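You operate a simulated robot arm through the tools that you are given. There is no shell and no other tool.

Carry out the task below with a simulated robot arm. There is one attempt and no reset: what you move stays moved.

## Task
Swap the black tip on the rod in the holder for the yellow one.
Fine: black tip into the middle of the grey case, new tip screwed tight, lid closed. Set down upright: tip.

The check looks at the end state, three seconds after you hand in, the way a careful person would. Anything else that was tipped, shoved, dropped, spilled or broken makes it a failure. Lids that push on must go on centred and level and be pressed home; caps that screw on are set level and turned clockwise until they are tight.

## Robot
A 6-joint arm with a two-finger parallel gripper, fixed in place. Base frame: the origin is at the foot of the arm, x ahead of it, y to its left, z up. Lengths are in mm, angles in degrees, forces in N, time in s.
With the tool pointing down near the work surface it reaches from about 160 to 780 mm from the base axis. Its first joint turns from -166.0 to 166.0 degrees. Payload 3.91 kg.
The TCP is the grasp point between the finger pads, 30 mm short of the fingertips. In the tool frame z runs along the fingers and y along their closing line. The gripper opens to 110 mm. The fingers are 20 mm wide and 10 mm thick; the gripper's body (48 by 112 mm) begins 55 mm behind the TCP.
Orientation is told as [roll, pitch, yaw] about the base's x, y, z axes, in that order, counted from this pose: with the fingers straight down and closing along the base's y, the tool's x points along the base's -x, its y along +y and its z along -z.

## Interface
- The arm moves only by the tool jog_arm. Its argument "rows" is a list of rows, each a list of 2 entries, a list of its own where there are three numbers: the shift along the tool's x, y, z in mm, then the turn, a rotation vector about the tool's x, y, z in degrees. In form: [[[x, y, z], [wx, wy, wz]], ...]. A call has 1 to 20 rows; each row is the pose to reach, as a shift and turn from the pose commanded when the call began, along the tool's axes at that moment. "jaw" is the gripper command, from -1 (fully open) to 1 (shut), values between in proportion, set as the call begins (left out, the last holds). Each row takes 0.2 s and may step no farther than 50 mm and 8.6 degrees from the row before; otherwise, or with a gripper value out of range, the whole call is refused. A pose out of reach is approached as far as the arm can. The call stops where the force on the tool passes 80 N (or 10 N more than at its start, if that is more) or the arm is blocked; 0.2 s more then pass. Each finger travels about 108 mm/s and halts on what it meets, pressing with about 43 N; the grip force reading is that of the motor and also rises with nothing between the fingers. The clock runs only during rows and for 0.2 s after the last one: add rows that repeat a pose to give the fingers time. It gives the time, the measured TCP pose, the force on the tool (base axes), the opening and the grip force at its end, in the units of the frame above (readings bear some noise), with the torque about the TCP (base axes, N m) and any sound that the robot's microphone picked up, and new pictures: "pictures" is both (left out), scene, wrist or none.
- Cameras (640 x 400 px; columns grow to the right, rows downward): "scene" is fixed at [391.3, 637.4, 1611.1]; the picture's right is [-0.37, 0.93, 0.00], its down [0.86, 0.34, -0.38] and it looks along [-0.36, -0.14, -0.92] (base axes); focal length 349 px, centre (320, 200). "wrist" rides on the gripper at [77, 7, -115] in the tool frame; the picture's right is [-0.09, 1.00, 0.00], its down [-0.80, -0.07, -0.59] and it looks along [-0.59, -0.05, 0.80] (tool axes); focal length 270 px, centre (320, 200). There is no depth. A picture from a camera that has moved, and an enlarged one, comes with that camera's place and axes in the base frame and with its lens. The place of the scene camera against the robot may be out by one fixed shift of up to 25 mm in any direction.
- slide_trunk(by): slides the trunk up (or, below 0, down) by that many mm; the arm rides with it, the base frame stays. It gives what a move gives, with no picture.
- close_up(camera, box): a new picture of the part [left, top, right, bottom] of that camera's present view, enlarged. The clock stands still meanwhile.
- close_job(): hands the job in; it is judged then, once.

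Places have to be worked out from the pictures, the camera data and where the tool is seen. Open the gripper and draw the arm clear of the work before you hand the job in, unless the task says otherwise.

The tools are called after "Emit:" by a JSON object that holds its "name" and its "arguments". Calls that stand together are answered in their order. jog_arm: Moves the arm, as the interface text tells. Its arguments: {"type":"object","properties":{"rows":{"type":"array","items":{"type":"array"}},"jaw":{"type":"number"},"pictures":{"type":"string","enum":["both","scene","wrist","none"]}},"required":["rows"]} The other tools are called the same way: slide_trunk (by) slides the trunk up or down; close_up (camera, box) takes an enlarged picture of a part of a camera's view; close_job () hands the job in.

At the start:

```text
time: 0.0
position: [212.7, 415.5, 1195.8]
orientation: [-0.1, 0.0, 0.0]
wrist_force: [0.3, 0.2, 0.0]
wrist_torque: [0.04, -0.02, 0.02]
finger_gap: 110.1
finger_force: 0.0
trunk travel left (down, up): [-475.0, 65.0]
```

scene: 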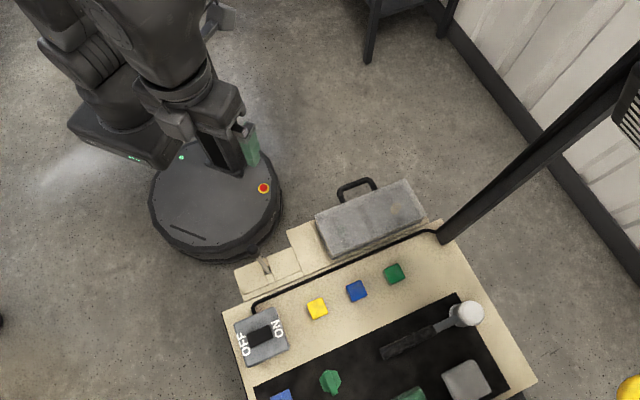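
wrist: 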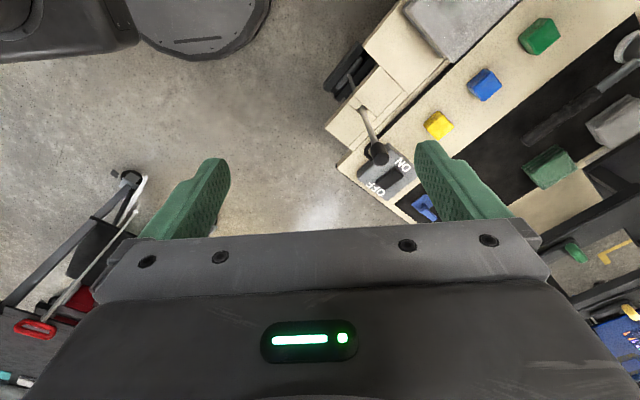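

The first pictures show a bench with coloured pieces, a grey box and a switch box. I take close-ups to find the rod, the holder, the tips and the grey case.

Emit:
{"name": "close_up", "arguments": {"camera": "scene", "box": [220, 170, 540, 400]}}

Emit:
{"name": "close_up", "arguments": {"camera": "wrist", "box": [320, 0, 640, 240]}}

Emit:
{"name": "close_up", "arguments": {"camera": "wrist", "box": [0, 150, 200, 400]}}

```text
1.74 times, centred on (380, 285) of scene
camera zoom: at [391.3, 637.4, 1611.1], right [-0.37, 0.93, 0.0], down [0.86, 0.34, -0.38], along [-0.36, -0.14, -0.92], focal length 607 px, centre (216, 52)
```

zoom: 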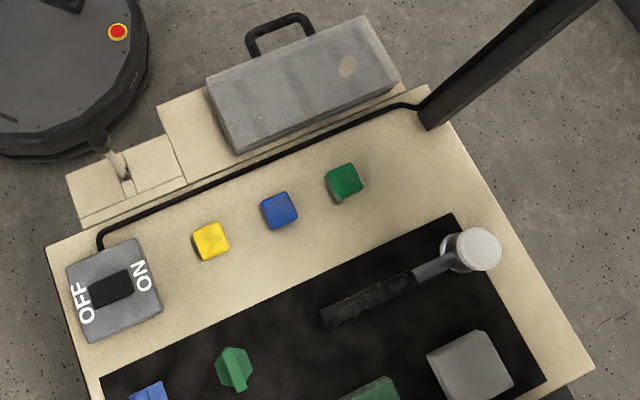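

```text
1.67 times, centred on (480, 120) of wrist
camera zoom: at [136.0, 422.7, 1310.4], right [0.09, 1.0, 0.0], down [0.8, -0.07, 0.59], along [0.59, -0.05, -0.8], focal length 450 px, centre (53, 333)
```

zoom: 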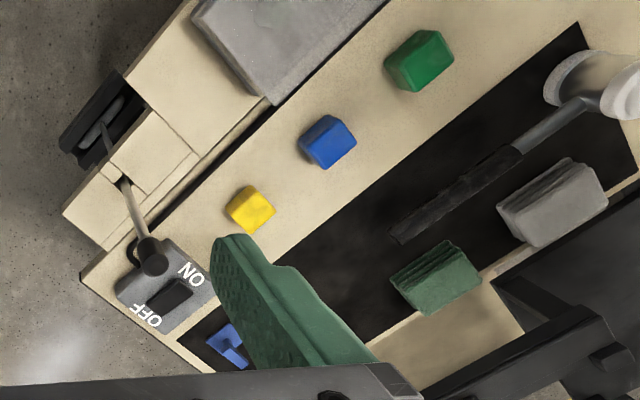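

```text
1.60 times, centred on (100, 275) of wrist
camera zoom: at [136.0, 422.7, 1310.4], right [0.09, 1.0, 0.0], down [0.8, -0.07, 0.59], along [0.59, -0.05, -0.8], focal length 432 px, centre (672, 80)
```

zoom: 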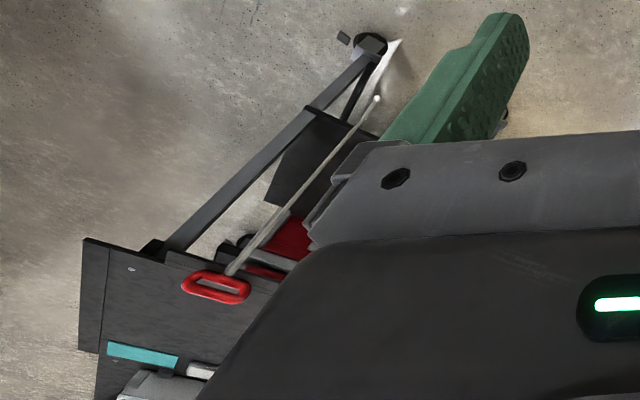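

I place the bench top near z≈860 with the yellow cube near (325, 607), but I see no rod, holder or tips yet. I turn the wrist about the tool axis so its camera looks toward +y.

Emit:
{"name": "jog_arm", "arguments": {"rows": [[[0, 0, 0], [0, 0, -8]], [[0, 0, 0], [0, 0, -16]], [[0, 0, 0], [0, 0, -24]], [[0, 0, 0], [0, 0, -32]], [[0, 0, 0], [0, 0, -40]], [[0, 0, 0], [0, 0, -48]], [[0, 0, 0], [0, 0, -56]], [[0, 0, 0], [0, 0, -64]]], "pictures": "both"}}

```text
time: 1.8
position: [211.7, 414.9, 1195.2]
orientation: [0.0, 0.0, 64.2]
wrist_force: [0.2, 0.1, -0.1]
wrist_torque: [0.02, -0.04, 0.01]
finger_gap: 110.3
finger_force: 0.0
trunk travel left (down, up): [-475.0, 65.0]
camera wrist: at [173.1, 349.4, 1309.5], right [-0.86, 0.51, 0.0], down [0.41, 0.69, 0.59], along [0.31, 0.51, -0.8], focal length 270 px, centre (320, 200)
```

scene: 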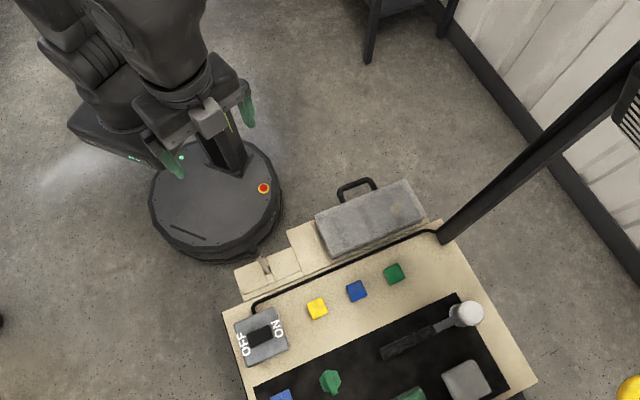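
wrist: 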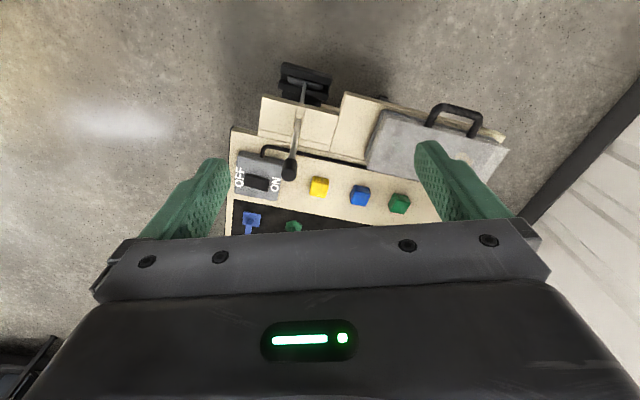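

The bench from this side shows a grey box with a handle, and a lever-like rod near the switch. I enlarge this part of the wrist view.

Emit:
{"name": "close_up", "arguments": {"camera": "wrist", "box": [220, 50, 400, 240]}}

Emit:
{"name": "close_up", "arguments": {"camera": "scene", "box": [220, 220, 400, 400]}}

Emit:
{"name": "close_up", "arguments": {"camera": "scene", "box": [370, 250, 550, 400]}}

```text
2.11 times, centred on (310, 145) of wrist
camera zoom: at [173.1, 349.4, 1309.5], right [-0.86, 0.51, 0.0], down [0.41, 0.69, 0.59], along [0.31, 0.51, -0.8], focal length 569 px, centre (341, 316)
```

zoom: 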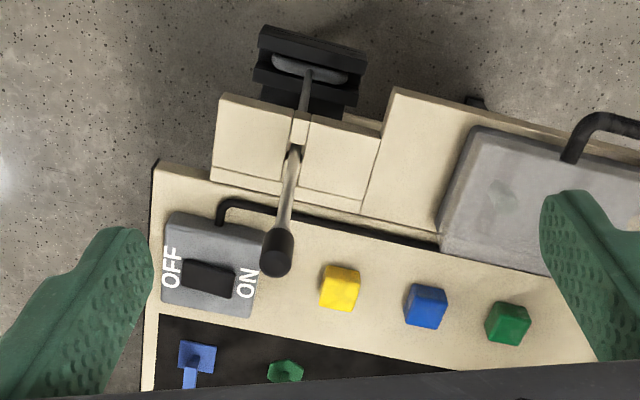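

```text
2.22 times, centred on (310, 310) of scene
camera zoom: at [391.3, 637.4, 1611.1], right [-0.37, 0.93, 0.0], down [0.86, 0.34, -0.38], along [-0.36, -0.14, -0.92], focal length 776 px, centre (342, -44)
```

zoom: 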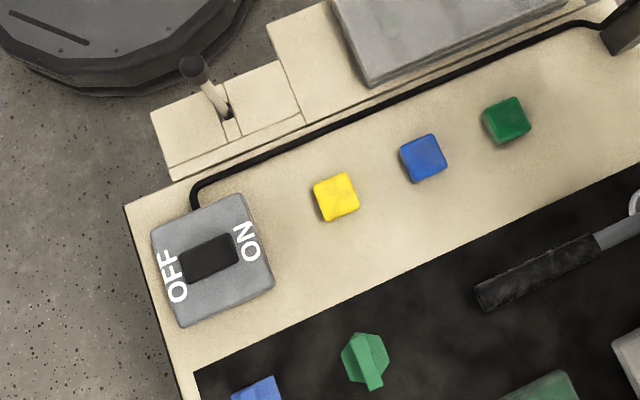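

```text
2.67 times, centred on (460, 325) of scene
camera zoom: at [391.3, 637.4, 1611.1], right [-0.37, 0.93, 0.0], down [0.86, 0.34, -0.38], along [-0.36, -0.14, -0.92], focal length 931 px, centre (-53, -133)
```

zoom: 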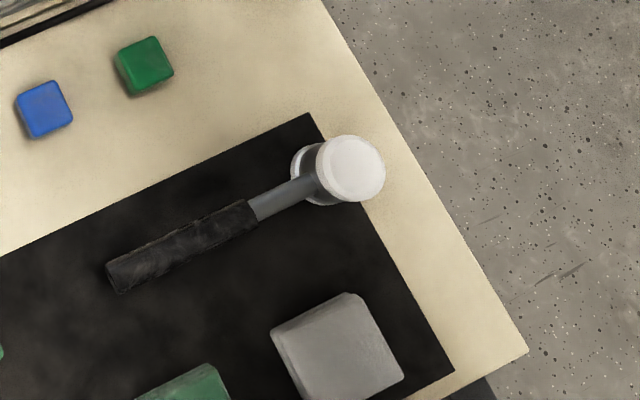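

This bench holds a lever, switch, cubes and mallet, and I see no separate tips there. I turn the wrist the other way to look at the rest of the surroundings.

Emit:
{"name": "jog_arm", "arguments": {"rows": [[[0, 0, 0], [0, 0, 8]], [[0, 0, 0], [0, 0, 16]], [[0, 0, 0], [0, 0, 24]], [[0, 0, 0], [0, 0, 32]], [[0, 0, 0], [0, 0, 40]], [[0, 0, 0], [0, 0, 48]], [[0, 0, 0], [0, 0, 56]], [[0, 0, 0], [0, 0, 64]], [[0, 0, 0], [0, 0, 72]], [[0, 0, 0], [0, 0, 80]], [[0, 0, 0], [0, 0, 88]], [[0, 0, 0], [0, 0, 96]], [[0, 0, 0], [0, 0, 104]]], "pictures": "both"}}

```text
time: 4.6
position: [212.9, 415.4, 1196.8]
orientation: [0.1, 0.1, -40.0]
wrist_force: [-0.1, 0.0, 0.1]
wrist_torque: [0.0, -0.03, -0.01]
finger_gap: 110.2
finger_force: 0.1
trunk travel left (down, up): [-475.0, 65.0]
camera wrist: at [158.5, 470.6, 1310.5], right [0.71, 0.71, 0.0], down [0.57, -0.57, 0.59], along [0.42, -0.42, -0.8], focal length 270 px, centre (320, 200)
```

scene: 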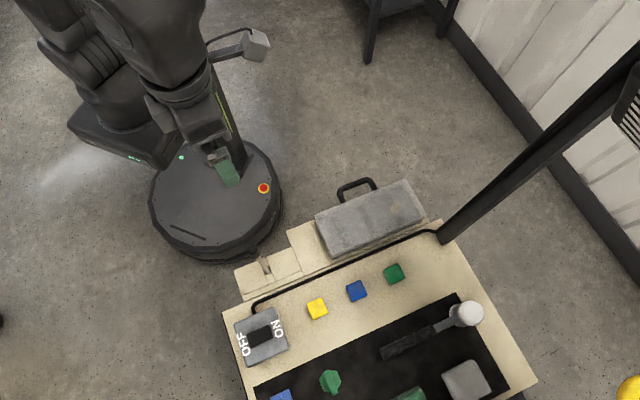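
wrist: 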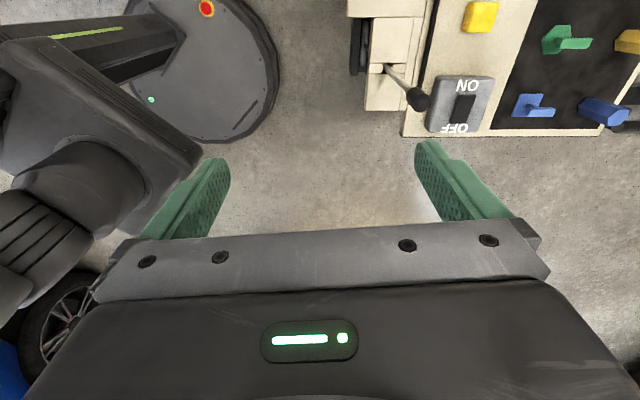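

Still no rod with loose tips in this direction, only the bench and the robot's own body. I return the wrist to yaw 0 so I can then sweep the arm toward +x and look at the other bench.

Emit:
{"name": "jog_arm", "arguments": {"rows": [[[0, 0, 0], [0, 0, -8]], [[0, 0, 0], [0, 0, -16]], [[0, 0, 0], [0, 0, -24]], [[0, 0, 0], [0, 0, -32]], [[0, 0, 0], [0, 0, -40]]], "pictures": "none"}}

Emit:
{"name": "close_up", "arguments": {"camera": "wrist", "box": [520, 180, 640, 400]}}

```text
time: 5.8
position: [212.5, 415.9, 1195.1]
orientation: [0.0, 0.0, 0.1]
wrist_force: [-0.9, 0.7, 0.7]
wrist_torque: [-0.02, 0.01, 0.01]
finger_gap: 110.1
finger_force: 0.0
trunk travel left (down, up): [-475.0, 65.0]
```

```text
1.82 times, centred on (580, 290) of wrist
camera zoom: at [136.0, 422.2, 1310.2], right [0.09, 1.0, 0.0], down [0.8, -0.07, 0.59], along [0.59, -0.05, -0.8], focal length 491 px, centre (-153, 36)
```

zoom: 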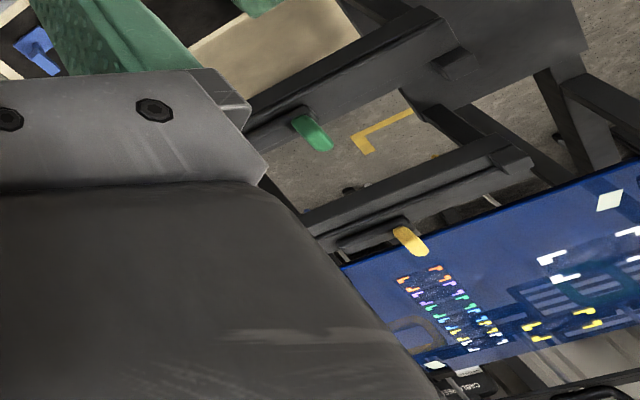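

That corner is only shelving and wall decoration. I now move the TCP to about (430, 150) at the same height to see what lies ahead of the arm.

Emit:
{"name": "jog_arm", "arguments": {"rows": [[[-27, -33, 0], [0, 0, 0]], [[-54, -66, 0], [0, 0, 0]], [[-81, -99, 0], [0, 0, 0]], [[-108, -132, 0], [0, 0, 0]], [[-135, -165, 0], [0, 0, 0]], [[-162, -198, 0], [0, 0, 0]], [[-189, -231, 0], [0, 0, 0]], [[-217, -265, 0], [0, 0, 0]]], "pictures": "both"}}

```text
time: 7.6
position: [432.1, 151.1, 1194.1]
orientation: [0.0, 0.1, -0.1]
wrist_force: [0.3, 0.1, 0.4]
wrist_torque: [0.01, 0.0, -0.03]
finger_gap: 109.8
finger_force: 0.0
trunk travel left (down, up): [-475.0, 65.0]
camera wrist: at [355.6, 157.6, 1309.7], right [0.09, 1.0, 0.0], down [0.8, -0.07, 0.59], along [0.59, -0.05, -0.8], focal length 270 px, centre (320, 200)
```

scene: 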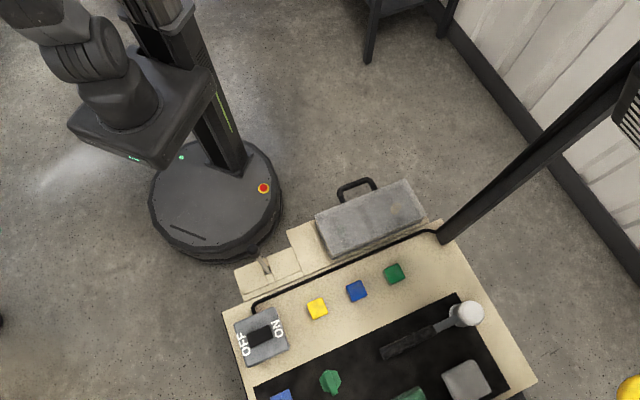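
wrist: 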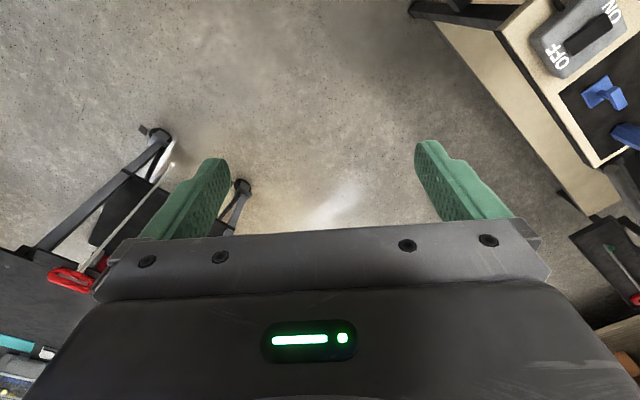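

A second bench with a red-handled piece shows at the left, roughly near (860, -515, 880). I carry on the sweep toward -y to see that side and what is around it.

Emit:
{"name": "jog_arm", "arguments": {"rows": [[[0, -45, 0], [0, 0, 6]], [[0, -90, 0], [0, 0, 12]], [[0, -135, 0], [0, 0, 18]], [[0, -180, 0], [0, 0, 24]], [[0, -225, 0], [0, 0, 30]], [[0, -270, 0], [0, 0, 36]], [[0, -315, 0], [0, 0, 42]], [[20, -360, 0], [0, 0, 48]]], "pictures": "both"}}

```text
time: 9.4
position: [407.8, -209.4, 1194.6]
orientation: [0.0, 0.0, -48.1]
wrist_force: [0.8, 0.3, -0.7]
wrist_torque: [0.0, -0.03, -0.02]
finger_gap: 109.7
finger_force: 0.2
trunk travel left (down, up): [-475.0, 65.0]
camera wrist: at [363.6, -146.4, 1310.2], right [0.8, 0.6, 0.0], down [0.48, -0.64, 0.59], along [0.36, -0.48, -0.8], focal length 270 px, centre (320, 200)
```

scene: 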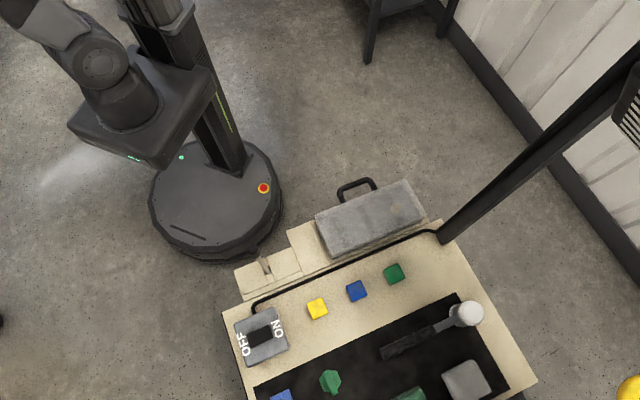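
wrist: 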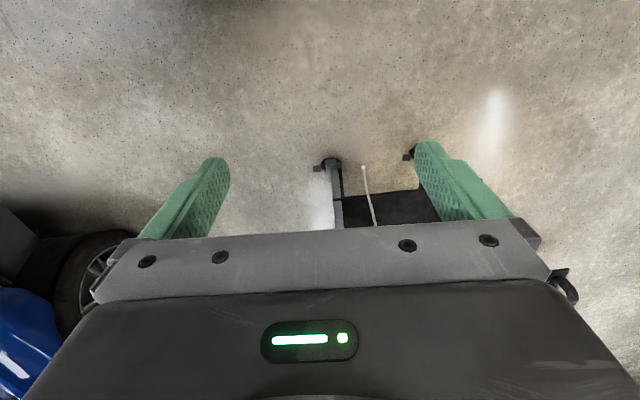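

A cart stands on the -y side, mostly hidden behind the gripper body, and beyond it a car. I tilt the tool outward about its y axis to see over the cart's top.

Emit:
{"name": "jog_arm", "arguments": {"rows": [[[0, 0, 0], [0, -8, 0]], [[0, 0, 0], [0, -16, 0]], [[0, 0, 0], [0, -24, 0]], [[0, 0, 0], [0, -32, 0]], [[0, 0, 0], [0, -40, 0]]], "pictures": "wrist"}}

```text
time: 10.6
position: [410.0, -209.3, 1195.6]
orientation: [0.1, -40.1, -48.0]
wrist_force: [-0.3, 0.0, -0.7]
wrist_torque: [-0.01, -0.02, -0.01]
finger_gap: 110.1
finger_force: 0.1
trunk travel left (down, up): [-475.0, 65.0]
camera wrist: at [325.9, -105.1, 1234.5], right [0.78, 0.62, 0.06], down [0.1, -0.22, 0.97], along [0.61, -0.76, -0.23], focal length 270 px, centre (320, 200)
```

wrist: 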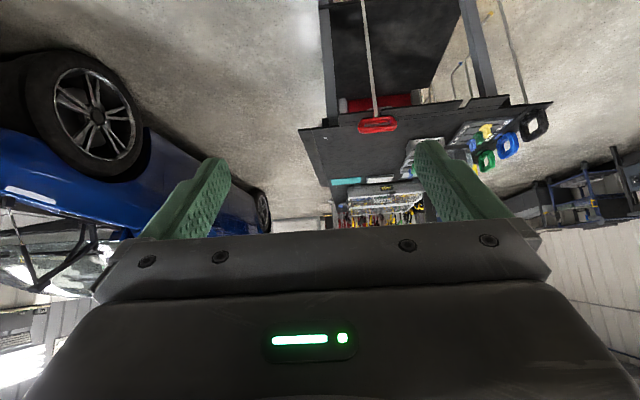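

The cart top is now visible (the view is upside down) with a yellow item near (485, 130) and coloured handles along its edge. I enlarge it.

Emit:
{"name": "close_up", "arguments": {"camera": "wrist", "box": [290, 60, 560, 240]}}

Emit:
{"name": "close_up", "arguments": {"camera": "wrist", "box": [430, 100, 560, 190]}}

```text
2.22 times, centred on (425, 150) of wrist
camera zoom: at [325.9, -105.1, 1234.5], right [0.78, 0.62, 0.06], down [0.1, -0.22, 0.97], along [0.61, -0.76, -0.23], focal length 601 px, centre (87, 311)
```

zoom: 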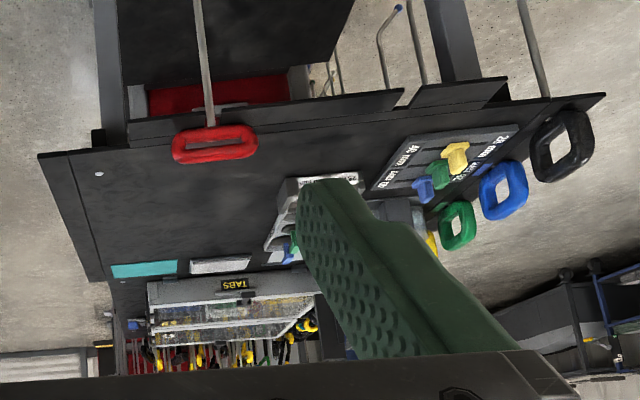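

```text
4.44 times, centred on (495, 145) of wrist
camera zoom: at [325.9, -105.1, 1234.5], right [0.78, 0.62, 0.06], down [0.1, -0.22, 0.97], along [0.61, -0.76, -0.23], focal length 1201 px, centre (-458, 444)
```

zoom: 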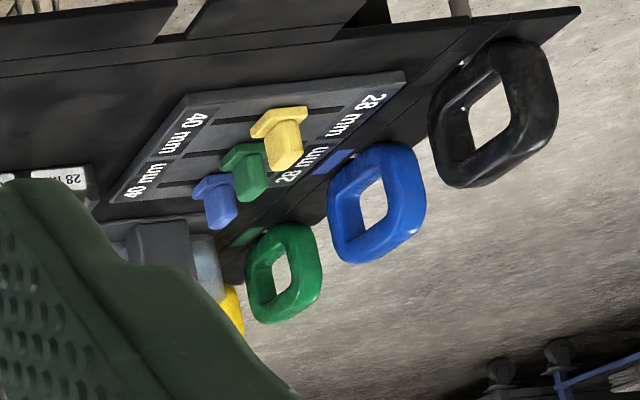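

The cart's handles are over 1000 mm from the base, so that side is out of reach. Triangulating the first bench instead puts the lever-like rod upright at about (287, 470) with its black tip at z≈1010, so that is probably the rod in the holder; I untilt and go back there.

Emit:
{"name": "jog_arm", "arguments": {"rows": [[[0, 0, 0], [0, 8, 0]], [[0, 0, 0], [0, 16, 0]], [[0, 0, 0], [0, 24, 0]], [[0, 0, 0], [0, 32, 0]], [[0, 0, 0], [0, 40, 0]]], "pictures": "none"}}

Emit:
{"name": "jog_arm", "arguments": {"rows": [[[0, 0, 0], [0, 0, -8]], [[0, 0, 0], [0, 0, -16]], [[0, 0, 0], [0, 0, -24]], [[0, 0, 0], [0, 0, -32]], [[0, 0, 0], [0, 0, -40]], [[0, 0, 0], [0, 0, -48]]], "pictures": "none"}}

```text
time: 11.8
position: [409.4, -209.4, 1195.9]
orientation: [0.0, 0.0, -47.9]
wrist_force: [-0.4, -0.1, -0.9]
wrist_torque: [0.01, 0.01, -0.04]
finger_gap: 110.0
finger_force: 0.0
trunk travel left (down, up): [-475.0, 65.0]
```

```text
time: 13.2
position: [409.2, -209.4, 1196.0]
orientation: [0.0, -0.1, 0.1]
wrist_force: [-0.3, -0.1, 1.3]
wrist_torque: [-0.01, -0.01, 0.01]
finger_gap: 110.2
finger_force: 0.1
trunk travel left (down, up): [-475.0, 65.0]
```

Tool is upright again at (409, -209), yaw 0. I sweep back round to about (200, 337) with yaw 60, keeping the height, to look at the rod's bench from closer.

Emit:
{"name": "jog_arm", "arguments": {"rows": [[[-3, 44, 0], [0, 0, -4]], [[-6, 88, 0], [0, 0, -8]], [[-9, 132, 0], [0, 0, -12]], [[-12, 176, 0], [0, 0, -16]], [[-15, 220, 0], [0, 0, -20]], [[-18, 264, 0], [0, 0, -25]], [[-21, 308, 0], [0, 0, -30]], [[12, 342, 0], [0, 0, -34]], [[45, 376, 0], [0, 0, -38]], [[78, 410, 0], [0, 0, -42]], [[111, 444, 0], [0, 0, -46]], [[144, 478, 0], [0, 0, -50]], [[177, 512, 0], [0, 0, -55]], [[210, 546, 0], [0, 0, -60]]], "pictures": "wrist"}}

```text
time: 16.2
position: [199.8, 336.7, 1193.2]
orientation: [0.0, -0.1, 60.1]
wrist_force: [-0.5, -0.5, 0.2]
wrist_torque: [-0.02, 0.0, -0.05]
finger_gap: 109.9
finger_force: 0.0
trunk travel left (down, up): [-475.0, 65.0]
camera wrist: at [155.4, 272.6, 1308.2], right [-0.82, 0.57, 0.0], down [0.46, 0.66, 0.59], along [0.34, 0.49, -0.8], focal length 270 px, centre (320, 200)
```

wrist: 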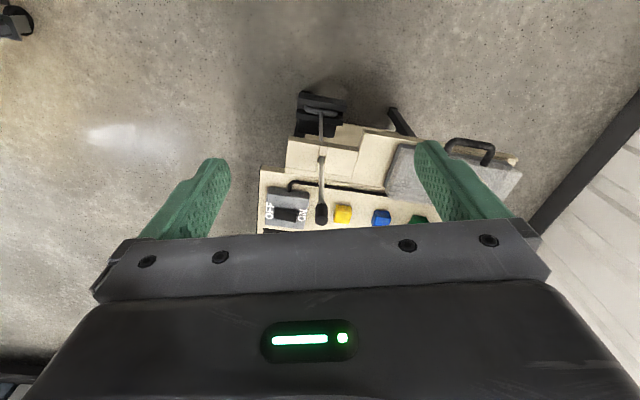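

Emit:
{"name": "close_up", "arguments": {"camera": "wrist", "box": [250, 70, 450, 245]}}

Emit:
{"name": "close_up", "arguments": {"camera": "wrist", "box": [250, 80, 350, 150]}}

```text
2.29 times, centred on (350, 158) of wrist
camera zoom: at [155.4, 272.6, 1308.2], right [-0.82, 0.57, 0.0], down [0.46, 0.66, 0.59], along [0.34, 0.49, -0.8], focal length 618 px, centre (251, 297)
```

zoom: 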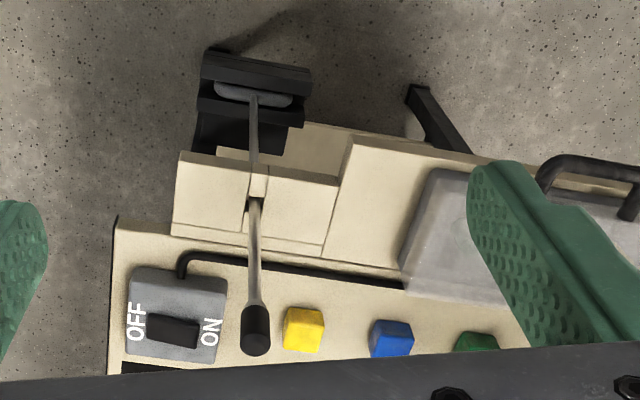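

```text
5.71 times, centred on (300, 115) of wrist
camera zoom: at [155.4, 272.6, 1308.2], right [-0.82, 0.57, 0.0], down [0.46, 0.66, 0.59], along [0.34, 0.49, -0.8], focal length 1544 px, centre (434, 686)
```

zoom: 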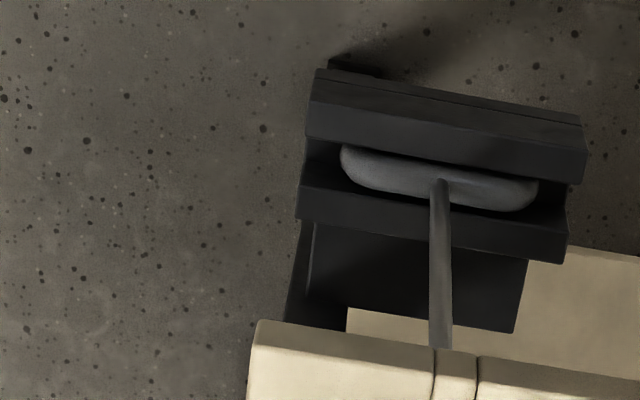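

The rod stands upright with a flat foot in a black cradle and a black cylinder on top; coloured cubes lie beside the switch. I move out over the bench to about (300, 540) at the same height for a closer view of the tip, cubes and grey box.

Emit:
{"name": "jog_arm", "arguments": {"rows": [[[-45, 3, 0], [0, 0, 0]], [[-90, 6, 0], [0, 0, 0]], [[-135, 9, 0], [0, 0, 0]], [[-180, 12, 0], [0, 0, 0]], [[-226, 15, 0], [0, 0, 0]]], "pictures": "both"}}

```text
time: 17.4
position: [298.8, 542.5, 1194.0]
orientation: [0.0, 0.2, 60.0]
wrist_force: [0.1, 0.1, 0.3]
wrist_torque: [-0.02, 0.01, 0.02]
finger_gap: 109.7
finger_force: 0.0
trunk travel left (down, up): [-475.0, 65.0]
camera wrist: at [256.0, 479.4, 1309.8], right [-0.82, 0.57, 0.0], down [0.46, 0.66, 0.59], along [0.34, 0.49, -0.8], focal length 270 px, centre (320, 200)
```

scene: 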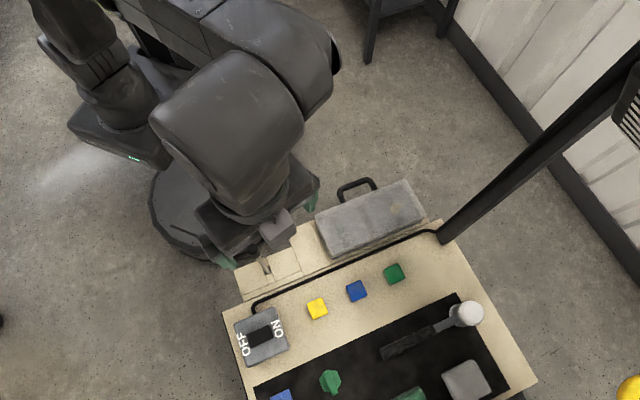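
wrist: 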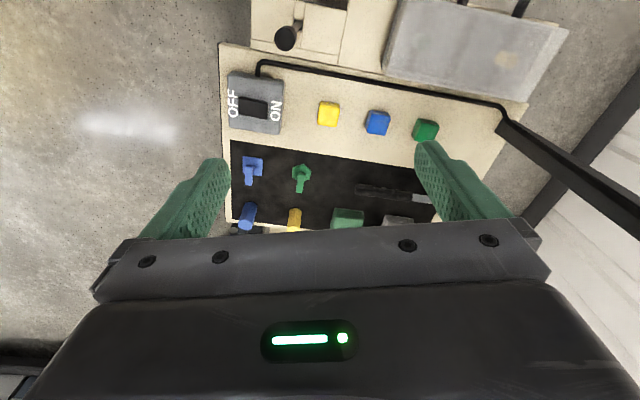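

Emit:
{"name": "close_up", "arguments": {"camera": "wrist", "box": [215, 0, 465, 160]}}

Emit:
{"name": "close_up", "arguments": {"camera": "wrist", "box": [220, 140, 450, 240]}}

Emit:
{"name": "close_up", "arguments": {"camera": "wrist", "box": [245, 0, 375, 80]}}

Emit:
{"name": "close_up", "arguments": {"camera": "wrist", "box": [380, 0, 580, 110]}}

```text
2.50 times, centred on (340, 80) of wrist
camera zoom: at [256.0, 479.4, 1309.8], right [-0.82, 0.57, 0.0], down [0.46, 0.66, 0.59], along [0.34, 0.49, -0.8], focal length 676 px, centre (270, 500)
```

zoom: 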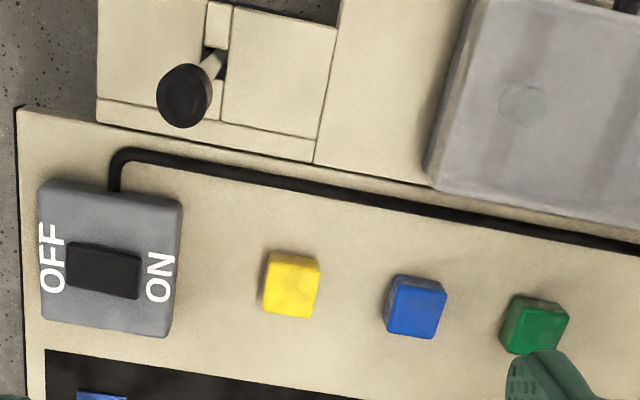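

```text
2.78 times, centred on (335, 190) of wrist
camera zoom: at [256.0, 479.4, 1309.8], right [-0.82, 0.57, 0.0], down [0.46, 0.66, 0.59], along [0.34, 0.49, -0.8], focal length 752 px, centre (278, 228)
```

zoom: 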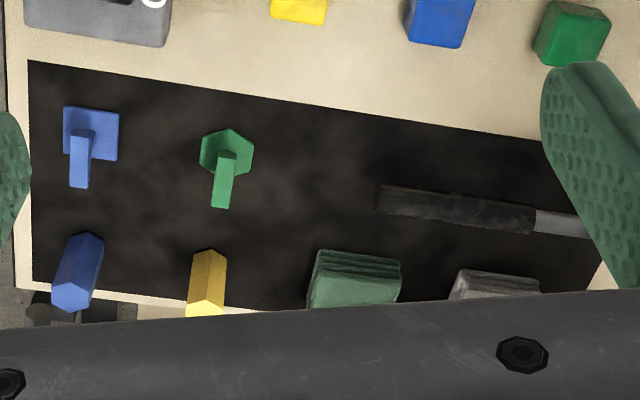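

```text
4.92 times, centred on (310, 40) of wrist
camera zoom: at [256.0, 479.4, 1309.8], right [-0.82, 0.57, 0.0], down [0.46, 0.66, 0.59], along [0.34, 0.49, -0.8], focal length 1331 px, centre (369, 988)
```

zoom: 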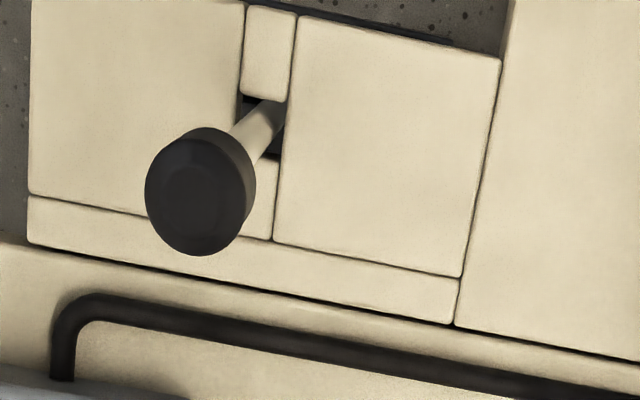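

```text
3.20 times, centred on (480, 55) of wrist
camera zoom: at [256.0, 479.4, 1309.8], right [-0.82, 0.57, 0.0], down [0.46, 0.66, 0.59], along [0.34, 0.49, -0.8], focal length 865 px, centre (-192, 664)
```

zoom: 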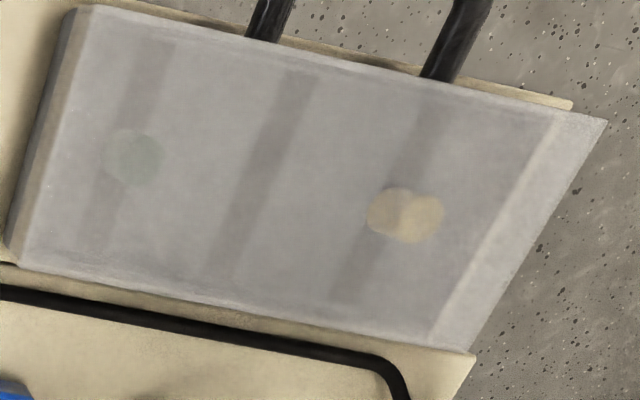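

Through the case's frosted lid I can see three bands, with a greenish disc on the left one, a yellowish disc on the right one and the middle empty: this is the tip case, near (115, 643, 900). I move over toward it to see its lid, handle and hinge.

Emit:
{"name": "jog_arm", "arguments": {"rows": [[[8, 38, 0], [0, 0, 3]], [[17, 76, 0], [0, 0, 6]], [[25, 114, 0], [0, 0, 9]], [[34, 152, 0], [0, 0, 12]], [[42, 188, 0], [0, 0, 14]]], "pictures": "both"}}

```text
time: 18.6
position: [115.9, 596.3, 1194.0]
orientation: [0.0, 0.1, 46.0]
wrist_force: [-0.3, -0.2, -0.2]
wrist_torque: [-0.02, 0.01, 0.0]
finger_gap: 110.1
finger_force: 0.1
trunk travel left (down, up): [-475.0, 65.0]
camera wrist: at [58.1, 546.1, 1309.6], right [-0.65, 0.76, 0.0], down [0.61, 0.53, 0.59], along [0.45, 0.39, -0.8], focal length 270 px, centre (320, 200)
```

scene: 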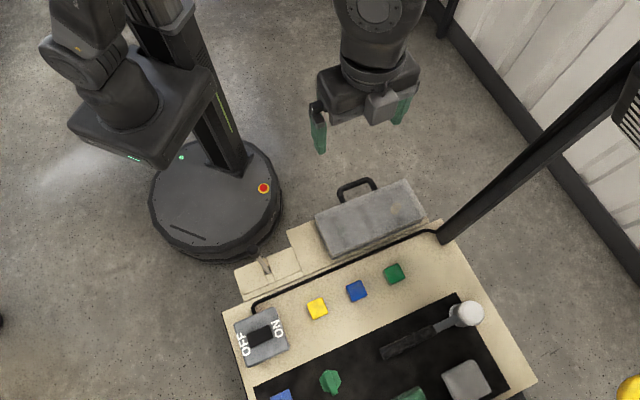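
wrist: 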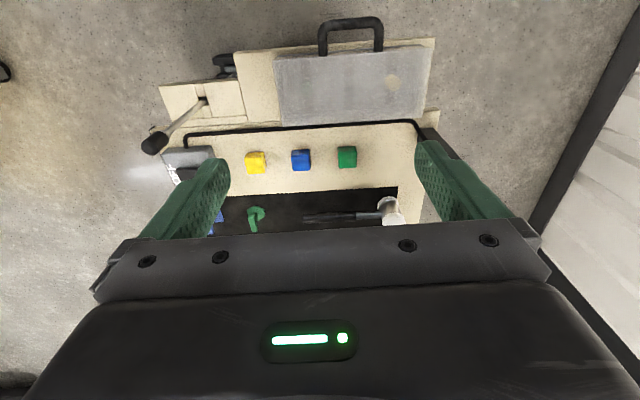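

I now see the case squarely, with its handle on the robot side. I enlarge the case, the rod and the post area.

Emit:
{"name": "close_up", "arguments": {"camera": "wrist", "box": [230, 0, 450, 140]}}

Emit:
{"name": "close_up", "arguments": {"camera": "scene", "box": [290, 160, 450, 270]}}

Emit:
{"name": "close_up", "arguments": {"camera": "wrist", "box": [120, 40, 280, 170]}}

```text
2.86 times, centred on (340, 70) of wrist
camera zoom: at [58.1, 546.1, 1309.6], right [-0.65, 0.76, 0.0], down [0.61, 0.53, 0.59], along [0.45, 0.39, -0.8], focal length 772 px, centre (263, 571)
```

zoom: 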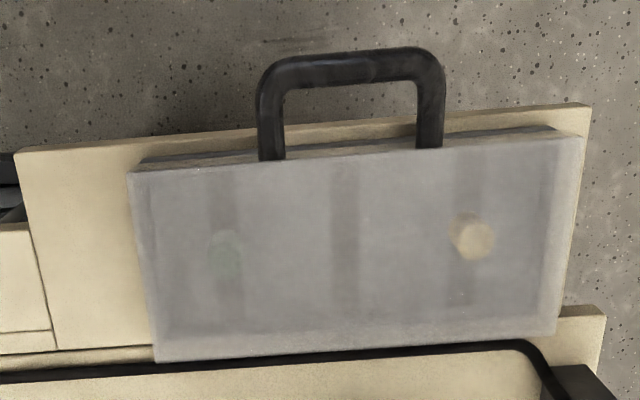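

```text
3.64 times, centred on (370, 215) of scene
camera zoom: at [391.3, 637.4, 1611.1], right [-0.37, 0.93, 0.0], down [0.86, 0.34, -0.38], along [-0.36, -0.14, -0.92], focal length 1269 px, centre (138, 146)
```

zoom: 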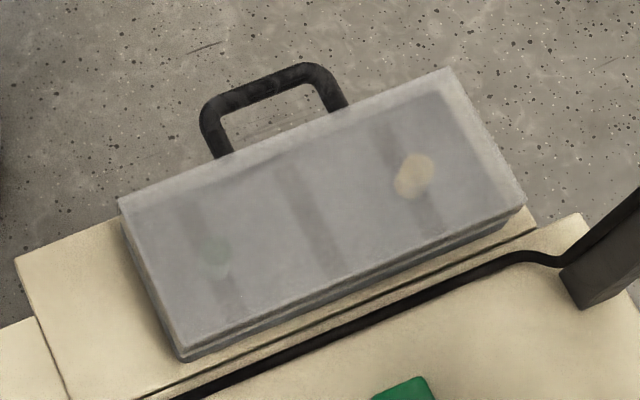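

```text
3.08 times, centred on (200, 105) of wrist
camera zoom: at [58.1, 546.1, 1309.6], right [-0.65, 0.76, 0.0], down [0.61, 0.53, 0.59], along [0.45, 0.39, -0.8], focal length 832 px, centre (689, 492)
```

zoom: 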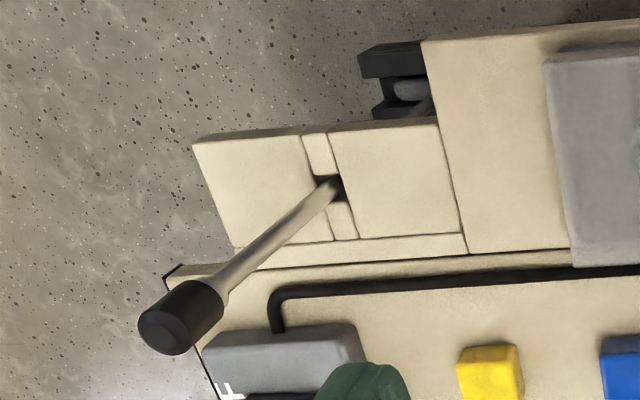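

The lid seems hinged at the back with a horizontal handle on the robot side, but I need a low view of the front seam. I back off toward the robot, tilt the tool outward, and will then lower the trunk.

Emit:
{"name": "jog_arm", "arguments": {"rows": [[[34, 8, 0], [0, -8, 0]], [[68, 16, 0], [0, -16, 0]], [[101, 24, 0], [0, -24, 0]], [[135, 31, 0], [0, -32, 0]], [[135, 31, 0], [0, -36, 0]]], "pictures": "both"}}

Emit:
{"name": "slide_trunk", "arguments": {"by": -120}}

Emit:
{"name": "close_up", "arguments": {"camera": "wrist", "box": [160, 20, 480, 220]}}

```text
time: 19.8
position: [-1.2, 521.7, 1195.8]
orientation: [0.0, -36.0, 46.0]
wrist_force: [-0.4, 0.4, 0.2]
wrist_torque: [-0.01, 0.01, 0.01]
finger_gap: 109.9
finger_force: 0.0
trunk travel left (down, up): [-475.0, 65.0]
camera wrist: at [-95.0, 432.9, 1242.5], right [-0.67, 0.74, 0.05], down [0.26, 0.16, 0.95], along [0.7, 0.65, -0.3], focal length 270 px, centre (320, 200)
```

scene: 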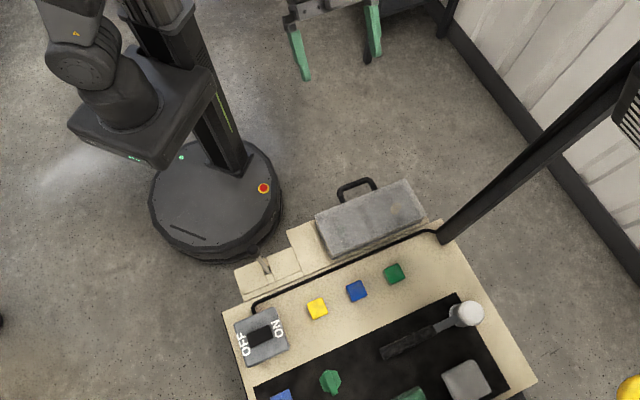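
wrist: 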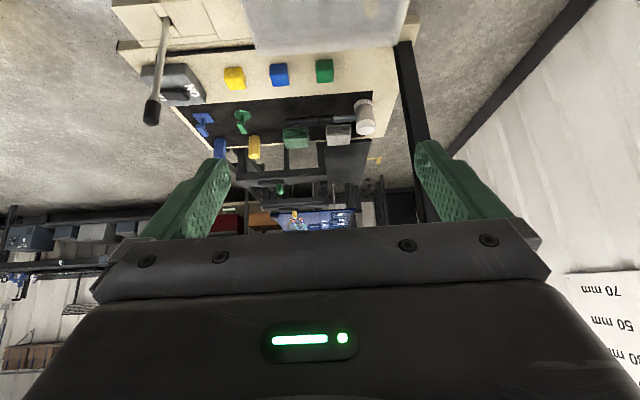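

```text
time: 21.3
position: [-0.5, 522.0, 1075.3]
orientation: [0.0, -36.0, 46.1]
wrist_force: [0.2, 0.1, 0.3]
wrist_torque: [0.04, 0.04, -0.03]
finger_gap: 110.2
finger_force: 0.1
trunk travel left (down, up): [-355.0, 185.0]
```

```text
2.00 times, centred on (320, 120) of wrist
camera zoom: at [-94.9, 433.0, 1122.8], right [-0.67, 0.74, 0.05], down [0.26, 0.17, 0.95], along [0.7, 0.65, -0.3], focal length 541 px, centre (320, 360)
```

zoom: 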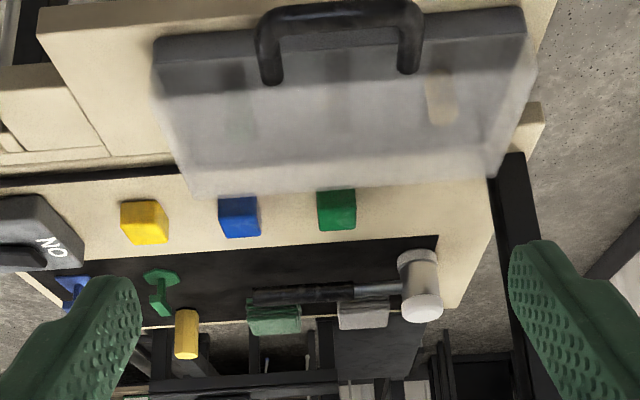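

The front now shows a darker grey base below a frosted lid, with the handle legs ending around the seam. I enlarge that seam.

Emit:
{"name": "close_up", "arguments": {"camera": "wrist", "box": [225, 15, 435, 125]}}

Emit:
{"name": "close_up", "arguments": {"camera": "wrist", "box": [270, 15, 390, 85]}}

```text
3.05 times, centred on (330, 70) of wrist
camera zoom: at [-94.9, 433.0, 1122.8], right [-0.67, 0.74, 0.05], down [0.26, 0.17, 0.95], along [0.7, 0.65, -0.3], focal length 824 px, centre (290, 596)
```

zoom: 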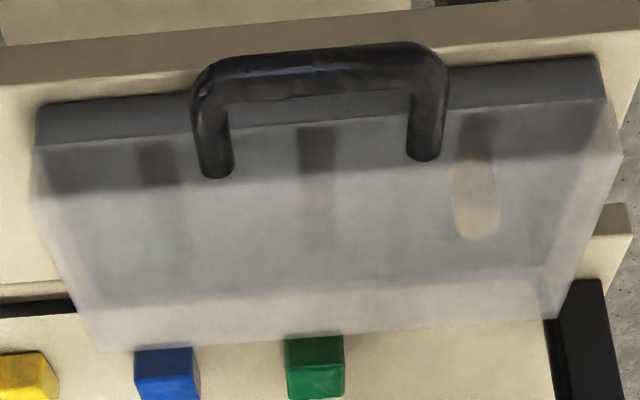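

```text
5.33 times, centred on (330, 50) of wrist
camera zoom: at [-94.9, 433.0, 1122.8], right [-0.67, 0.74, 0.05], down [0.26, 0.17, 0.95], along [0.7, 0.65, -0.3], focal length 1442 px, centre (267, 1000)
```

zoom: 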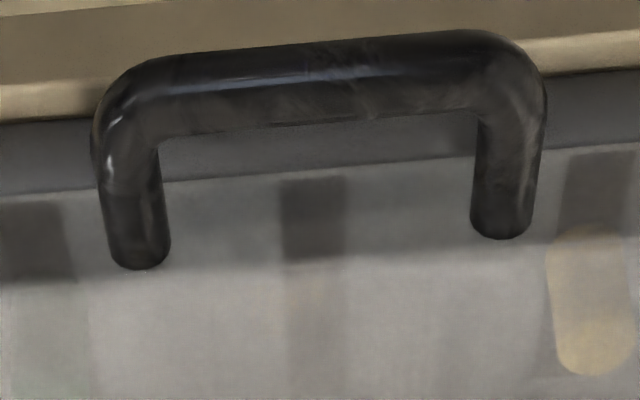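

From the two views I place the lid (about 228 x 100 mm, top z≈872, centre ≈(110, 656)), the handle bar at ≈(48, 594, 863) and the rod upright at ≈(299, 484) with its tip top at ≈1012. I untilt and turn to yaw 135 so the fingers close across the handle bar.

Emit:
{"name": "jog_arm", "arguments": {"rows": [[[0, 0, 0], [0, 8, 0]], [[0, 0, 0], [0, 16, 0]], [[0, 0, 0], [0, 24, 0]], [[0, 0, 0], [0, 32, 0]], [[0, 0, 0], [0, 36, 0]]], "pictures": "none"}}

Emit:
{"name": "jog_arm", "arguments": {"rows": [[[0, 0, 0], [0, 0, -8]], [[0, 0, 0], [0, 0, -16]], [[0, 0, 0], [0, 0, -24]], [[0, 0, 0], [0, 0, -32]], [[0, 0, 0], [0, 0, -40]], [[0, 0, 0], [0, 0, -48]], [[0, 0, 0], [0, 0, -56]], [[0, 0, 0], [0, 0, -64]], [[0, 0, 0], [0, 0, -72]], [[0, 0, 0], [0, 0, -80]], [[0, 0, 0], [0, 0, -88]]], "pictures": "both"}}

```text
time: 22.5
position: [0.3, 521.5, 1074.6]
orientation: [0.0, 0.0, 46.1]
wrist_force: [0.1, 0.7, 0.1]
wrist_torque: [0.01, 0.01, -0.02]
finger_gap: 109.9
finger_force: 0.0
trunk travel left (down, up): [-355.0, 185.0]
```

```text
time: 24.9
position: [-0.3, 520.7, 1073.9]
orientation: [0.0, 0.0, 134.1]
wrist_force: [0.0, -0.6, 0.1]
wrist_torque: [-0.02, 0.02, 0.03]
finger_gap: 110.0
finger_force: 0.0
trunk travel left (down, up): [-355.0, 185.0]
camera wrist: at [48.7, 461.5, 1189.7], right [-0.78, -0.63, 0.0], down [-0.51, 0.62, 0.59], along [-0.37, 0.46, -0.8], focal length 270 px, centre (320, 200)
```

scene: 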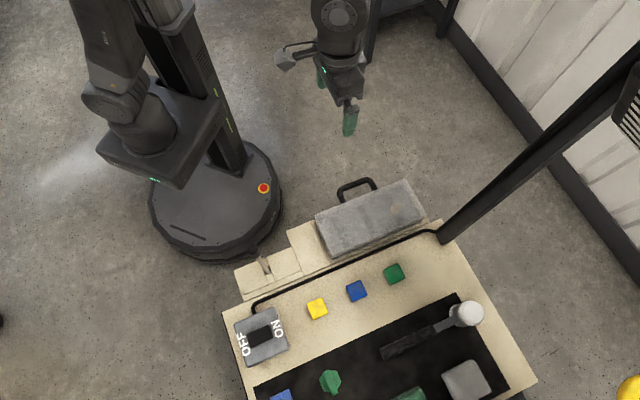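
wrist: 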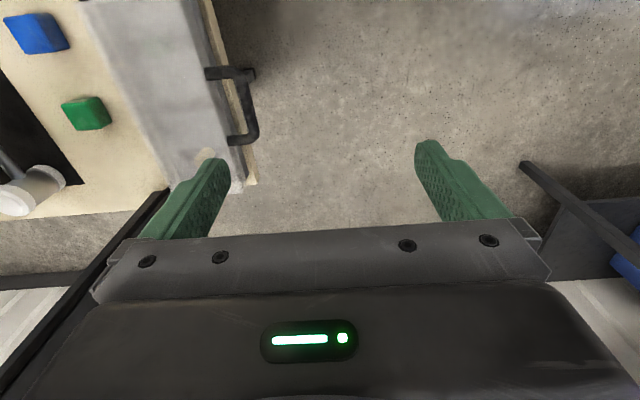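

The handle and the case's front face show in the wrist view at the upper left. I enlarge it to refine the handle's place and see how it is mounted.

Emit:
{"name": "close_up", "arguments": {"camera": "wrist", "box": [80, 0, 300, 200]}}

```text
2.00 times, centred on (190, 100) of wrist
camera zoom: at [48.7, 461.5, 1189.7], right [-0.78, -0.63, 0.0], down [-0.51, 0.62, 0.59], along [-0.37, 0.46, -0.8], focal length 541 px, centre (580, 400)
```

zoom: 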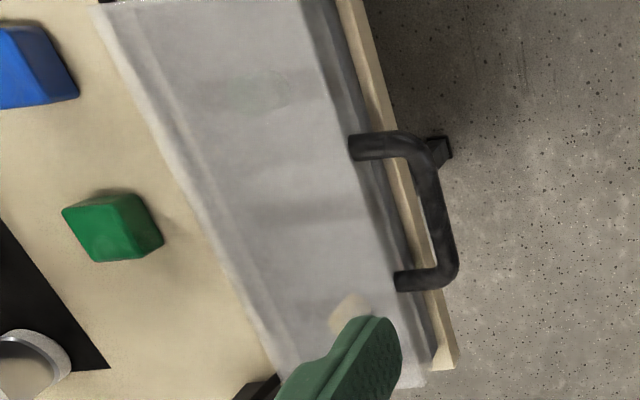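

The third view agrees: bar centre ≈(49.5, 593.5, 860), legs meeting the lid front about 36 mm behind it. I close the jaw to about 27 mm and go above the bar at z≈930 to check alignment.

Emit:
{"name": "jog_arm", "arguments": {"rows": [[[-6, -29, 0], [0, 0, -1.4]], [[-12, -58, 0], [0, 0, -1.4]], [[-17.6, -86.4, 0], [0, 0, -1.4]], [[-17.6, -86.4, 48], [0, 0, -1.4]], [[-17.6, -86.4, 96], [0, 0, -1.4]], [[-17.6, -86.4, 140], [0, 0, -1.4]], [[-17.6, -86.4, 140], [0, 0, -1.4]]], "jaw": 0.5, "pictures": "both"}}

```text
time: 26.5
position: [46.4, 595.5, 933.4]
orientation: [0.0, 0.0, 135.4]
wrist_force: [0.2, 0.3, 0.1]
wrist_torque: [0.0, 0.0, 0.03]
finger_gap: 27.7
finger_force: 0.2
trunk travel left (down, up): [-355.0, 185.0]
camera wrist: at [97.3, 537.0, 1048.2], right [-0.76, -0.65, 0.0], down [-0.52, 0.61, 0.59], along [-0.38, 0.45, -0.8], focal length 270 px, centre (320, 200)
```

scene: 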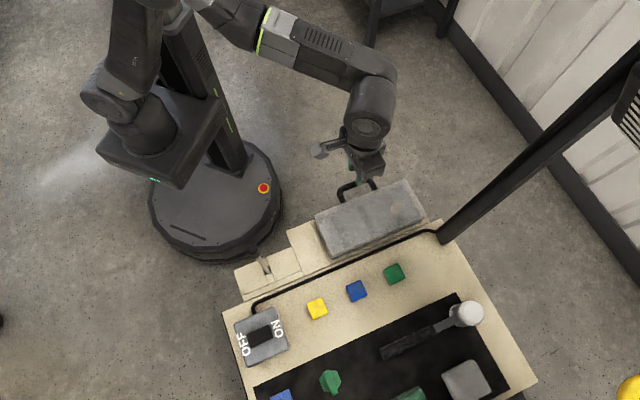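
wrist: 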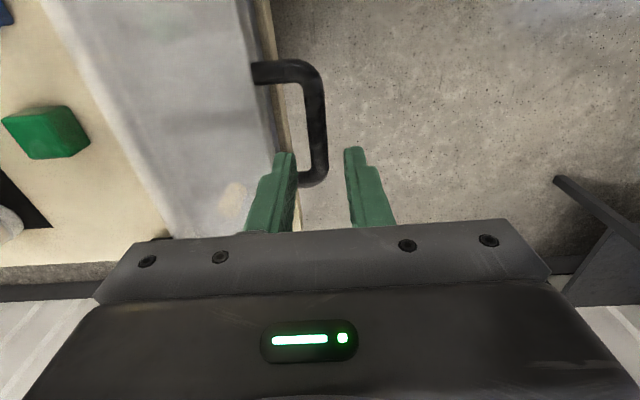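

The fingers are over the handle at z=933. I zoom in to measure where the bar lies relative to the gap.

Emit:
{"name": "close_up", "arguments": {"camera": "wrist", "box": [220, 40, 400, 240]}}

```text
2.00 times, centred on (310, 140) of wrist
camera zoom: at [97.3, 537.0, 1048.2], right [-0.76, -0.65, 0.0], down [-0.52, 0.61, 0.59], along [-0.38, 0.45, -0.8], focal length 541 px, centre (340, 320)
```

zoom: 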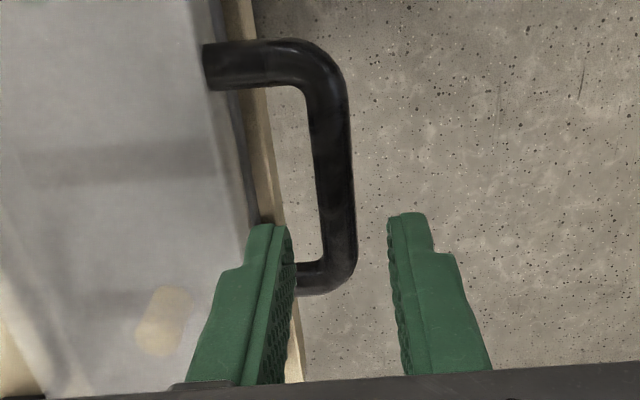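

The bar lies 2.9 mm toward +v and 6 mm toward -u of the TCP axis. I correct that and descend to z≈875 so the bar sits about 15 mm below the TCP.

Emit:
{"name": "jog_arm", "arguments": {"rows": [[[6.2, -2.9, 0], [0, 0, 0]], [[6.2, -2.9, 20], [0, 0, 0]], [[6.2, -2.9, 40], [0, 0, 0]], [[6.2, -2.9, 58], [0, 0, 0]], [[6.2, -2.9, 58], [0, 0, 0]]], "pictures": "wrist"}}

```text
time: 27.7
position: [55.7, 592.4, 876.6]
orientation: [0.0, 0.0, 135.4]
wrist_force: [0.1, 0.7, 0.0]
wrist_torque: [-0.02, -0.02, 0.01]
finger_gap: 27.6
finger_force: 0.1
trunk travel left (down, up): [-355.0, 185.0]
camera wrist: at [106.1, 533.5, 991.3], right [-0.76, -0.65, 0.0], down [-0.52, 0.61, 0.59], along [-0.38, 0.45, -0.8], focal length 270 px, centre (320, 200)
```

wrist: 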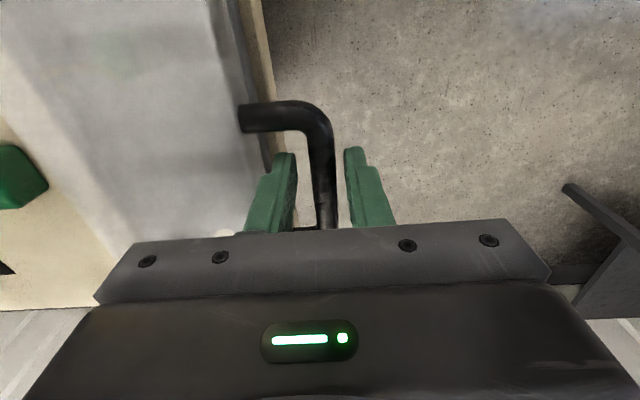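

The bar runs between the fingers with both sides free. I close the jaw on it, holding still.

Emit:
{"name": "jog_arm", "arguments": {"rows": [[[0, 0, 0], [0, 0, 0]], [[0, 0, 0], [0, 0, 0]], [[0, 0, 0], [0, 0, 0]]], "jaw": 1, "pictures": "wrist"}}

```text
time: 28.5
position: [55.3, 592.4, 876.9]
orientation: [0.0, 0.0, 135.4]
wrist_force: [-5.1, -5.8, -1.1]
wrist_torque: [-0.26, 0.01, -0.92]
finger_gap: 13.5
finger_force: 45.0
trunk travel left (down, up): [-355.0, 185.0]
camera wrist: at [105.2, 532.8, 991.7], right [-0.76, -0.65, 0.0], down [-0.52, 0.61, 0.59], along [-0.38, 0.45, -0.8], focal length 270 px, centre (320, 200)
```

wrist: 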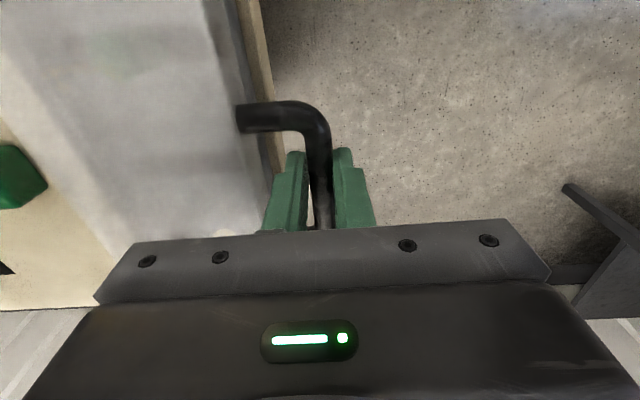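

The handle is gripped (gap 13.5 mm) with a small side load and a yaw twist. I relieve these slightly (1 mm toward -v, 1° of yaw), then lift about 5° of arc to test that the lid hinges at the back.

Emit:
{"name": "jog_arm", "arguments": {"rows": [[[0, 0.8, 0], [0, 0, 1]], [[0, 0.8, 0], [0, 0, 1]]], "pictures": "none"}}

Emit:
{"name": "jog_arm", "arguments": {"rows": [[[0, -0.5, -5], [0, 0, 0]], [[0, -1.5, -11], [0, 0, 0]]], "pictures": "wrist"}}

```text
time: 29.1
position: [55.5, 591.3, 876.5]
orientation: [-0.1, 0.0, 134.4]
wrist_force: [-4.5, -1.3, 0.9]
wrist_torque: [-0.34, -0.36, -0.28]
finger_gap: 13.2
finger_force: 45.0
trunk travel left (down, up): [-355.0, 185.0]
```

```text
time: 29.7
position: [56.2, 593.6, 887.2]
orientation: [0.1, 0.0, 134.4]
wrist_force: [-4.2, 1.5, -0.7]
wrist_torque: [-0.27, -0.09, -0.27]
finger_gap: 13.3
finger_force: 45.0
trunk travel left (down, up): [-355.0, 185.0]
camera wrist: at [105.5, 532.9, 1002.8], right [-0.77, -0.63, 0.0], down [-0.51, 0.62, 0.59], along [-0.38, 0.46, -0.8], focal length 270 px, centre (320, 200)
```

wrist: 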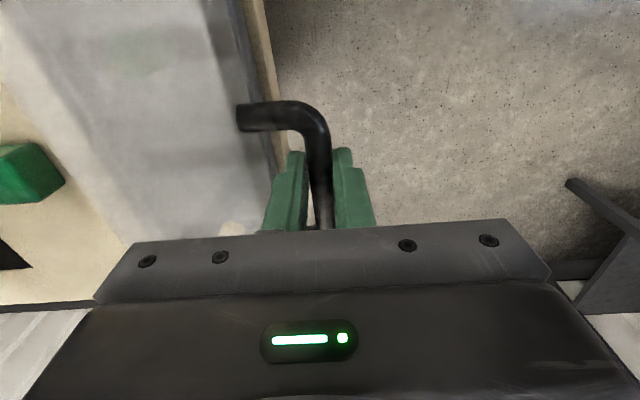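

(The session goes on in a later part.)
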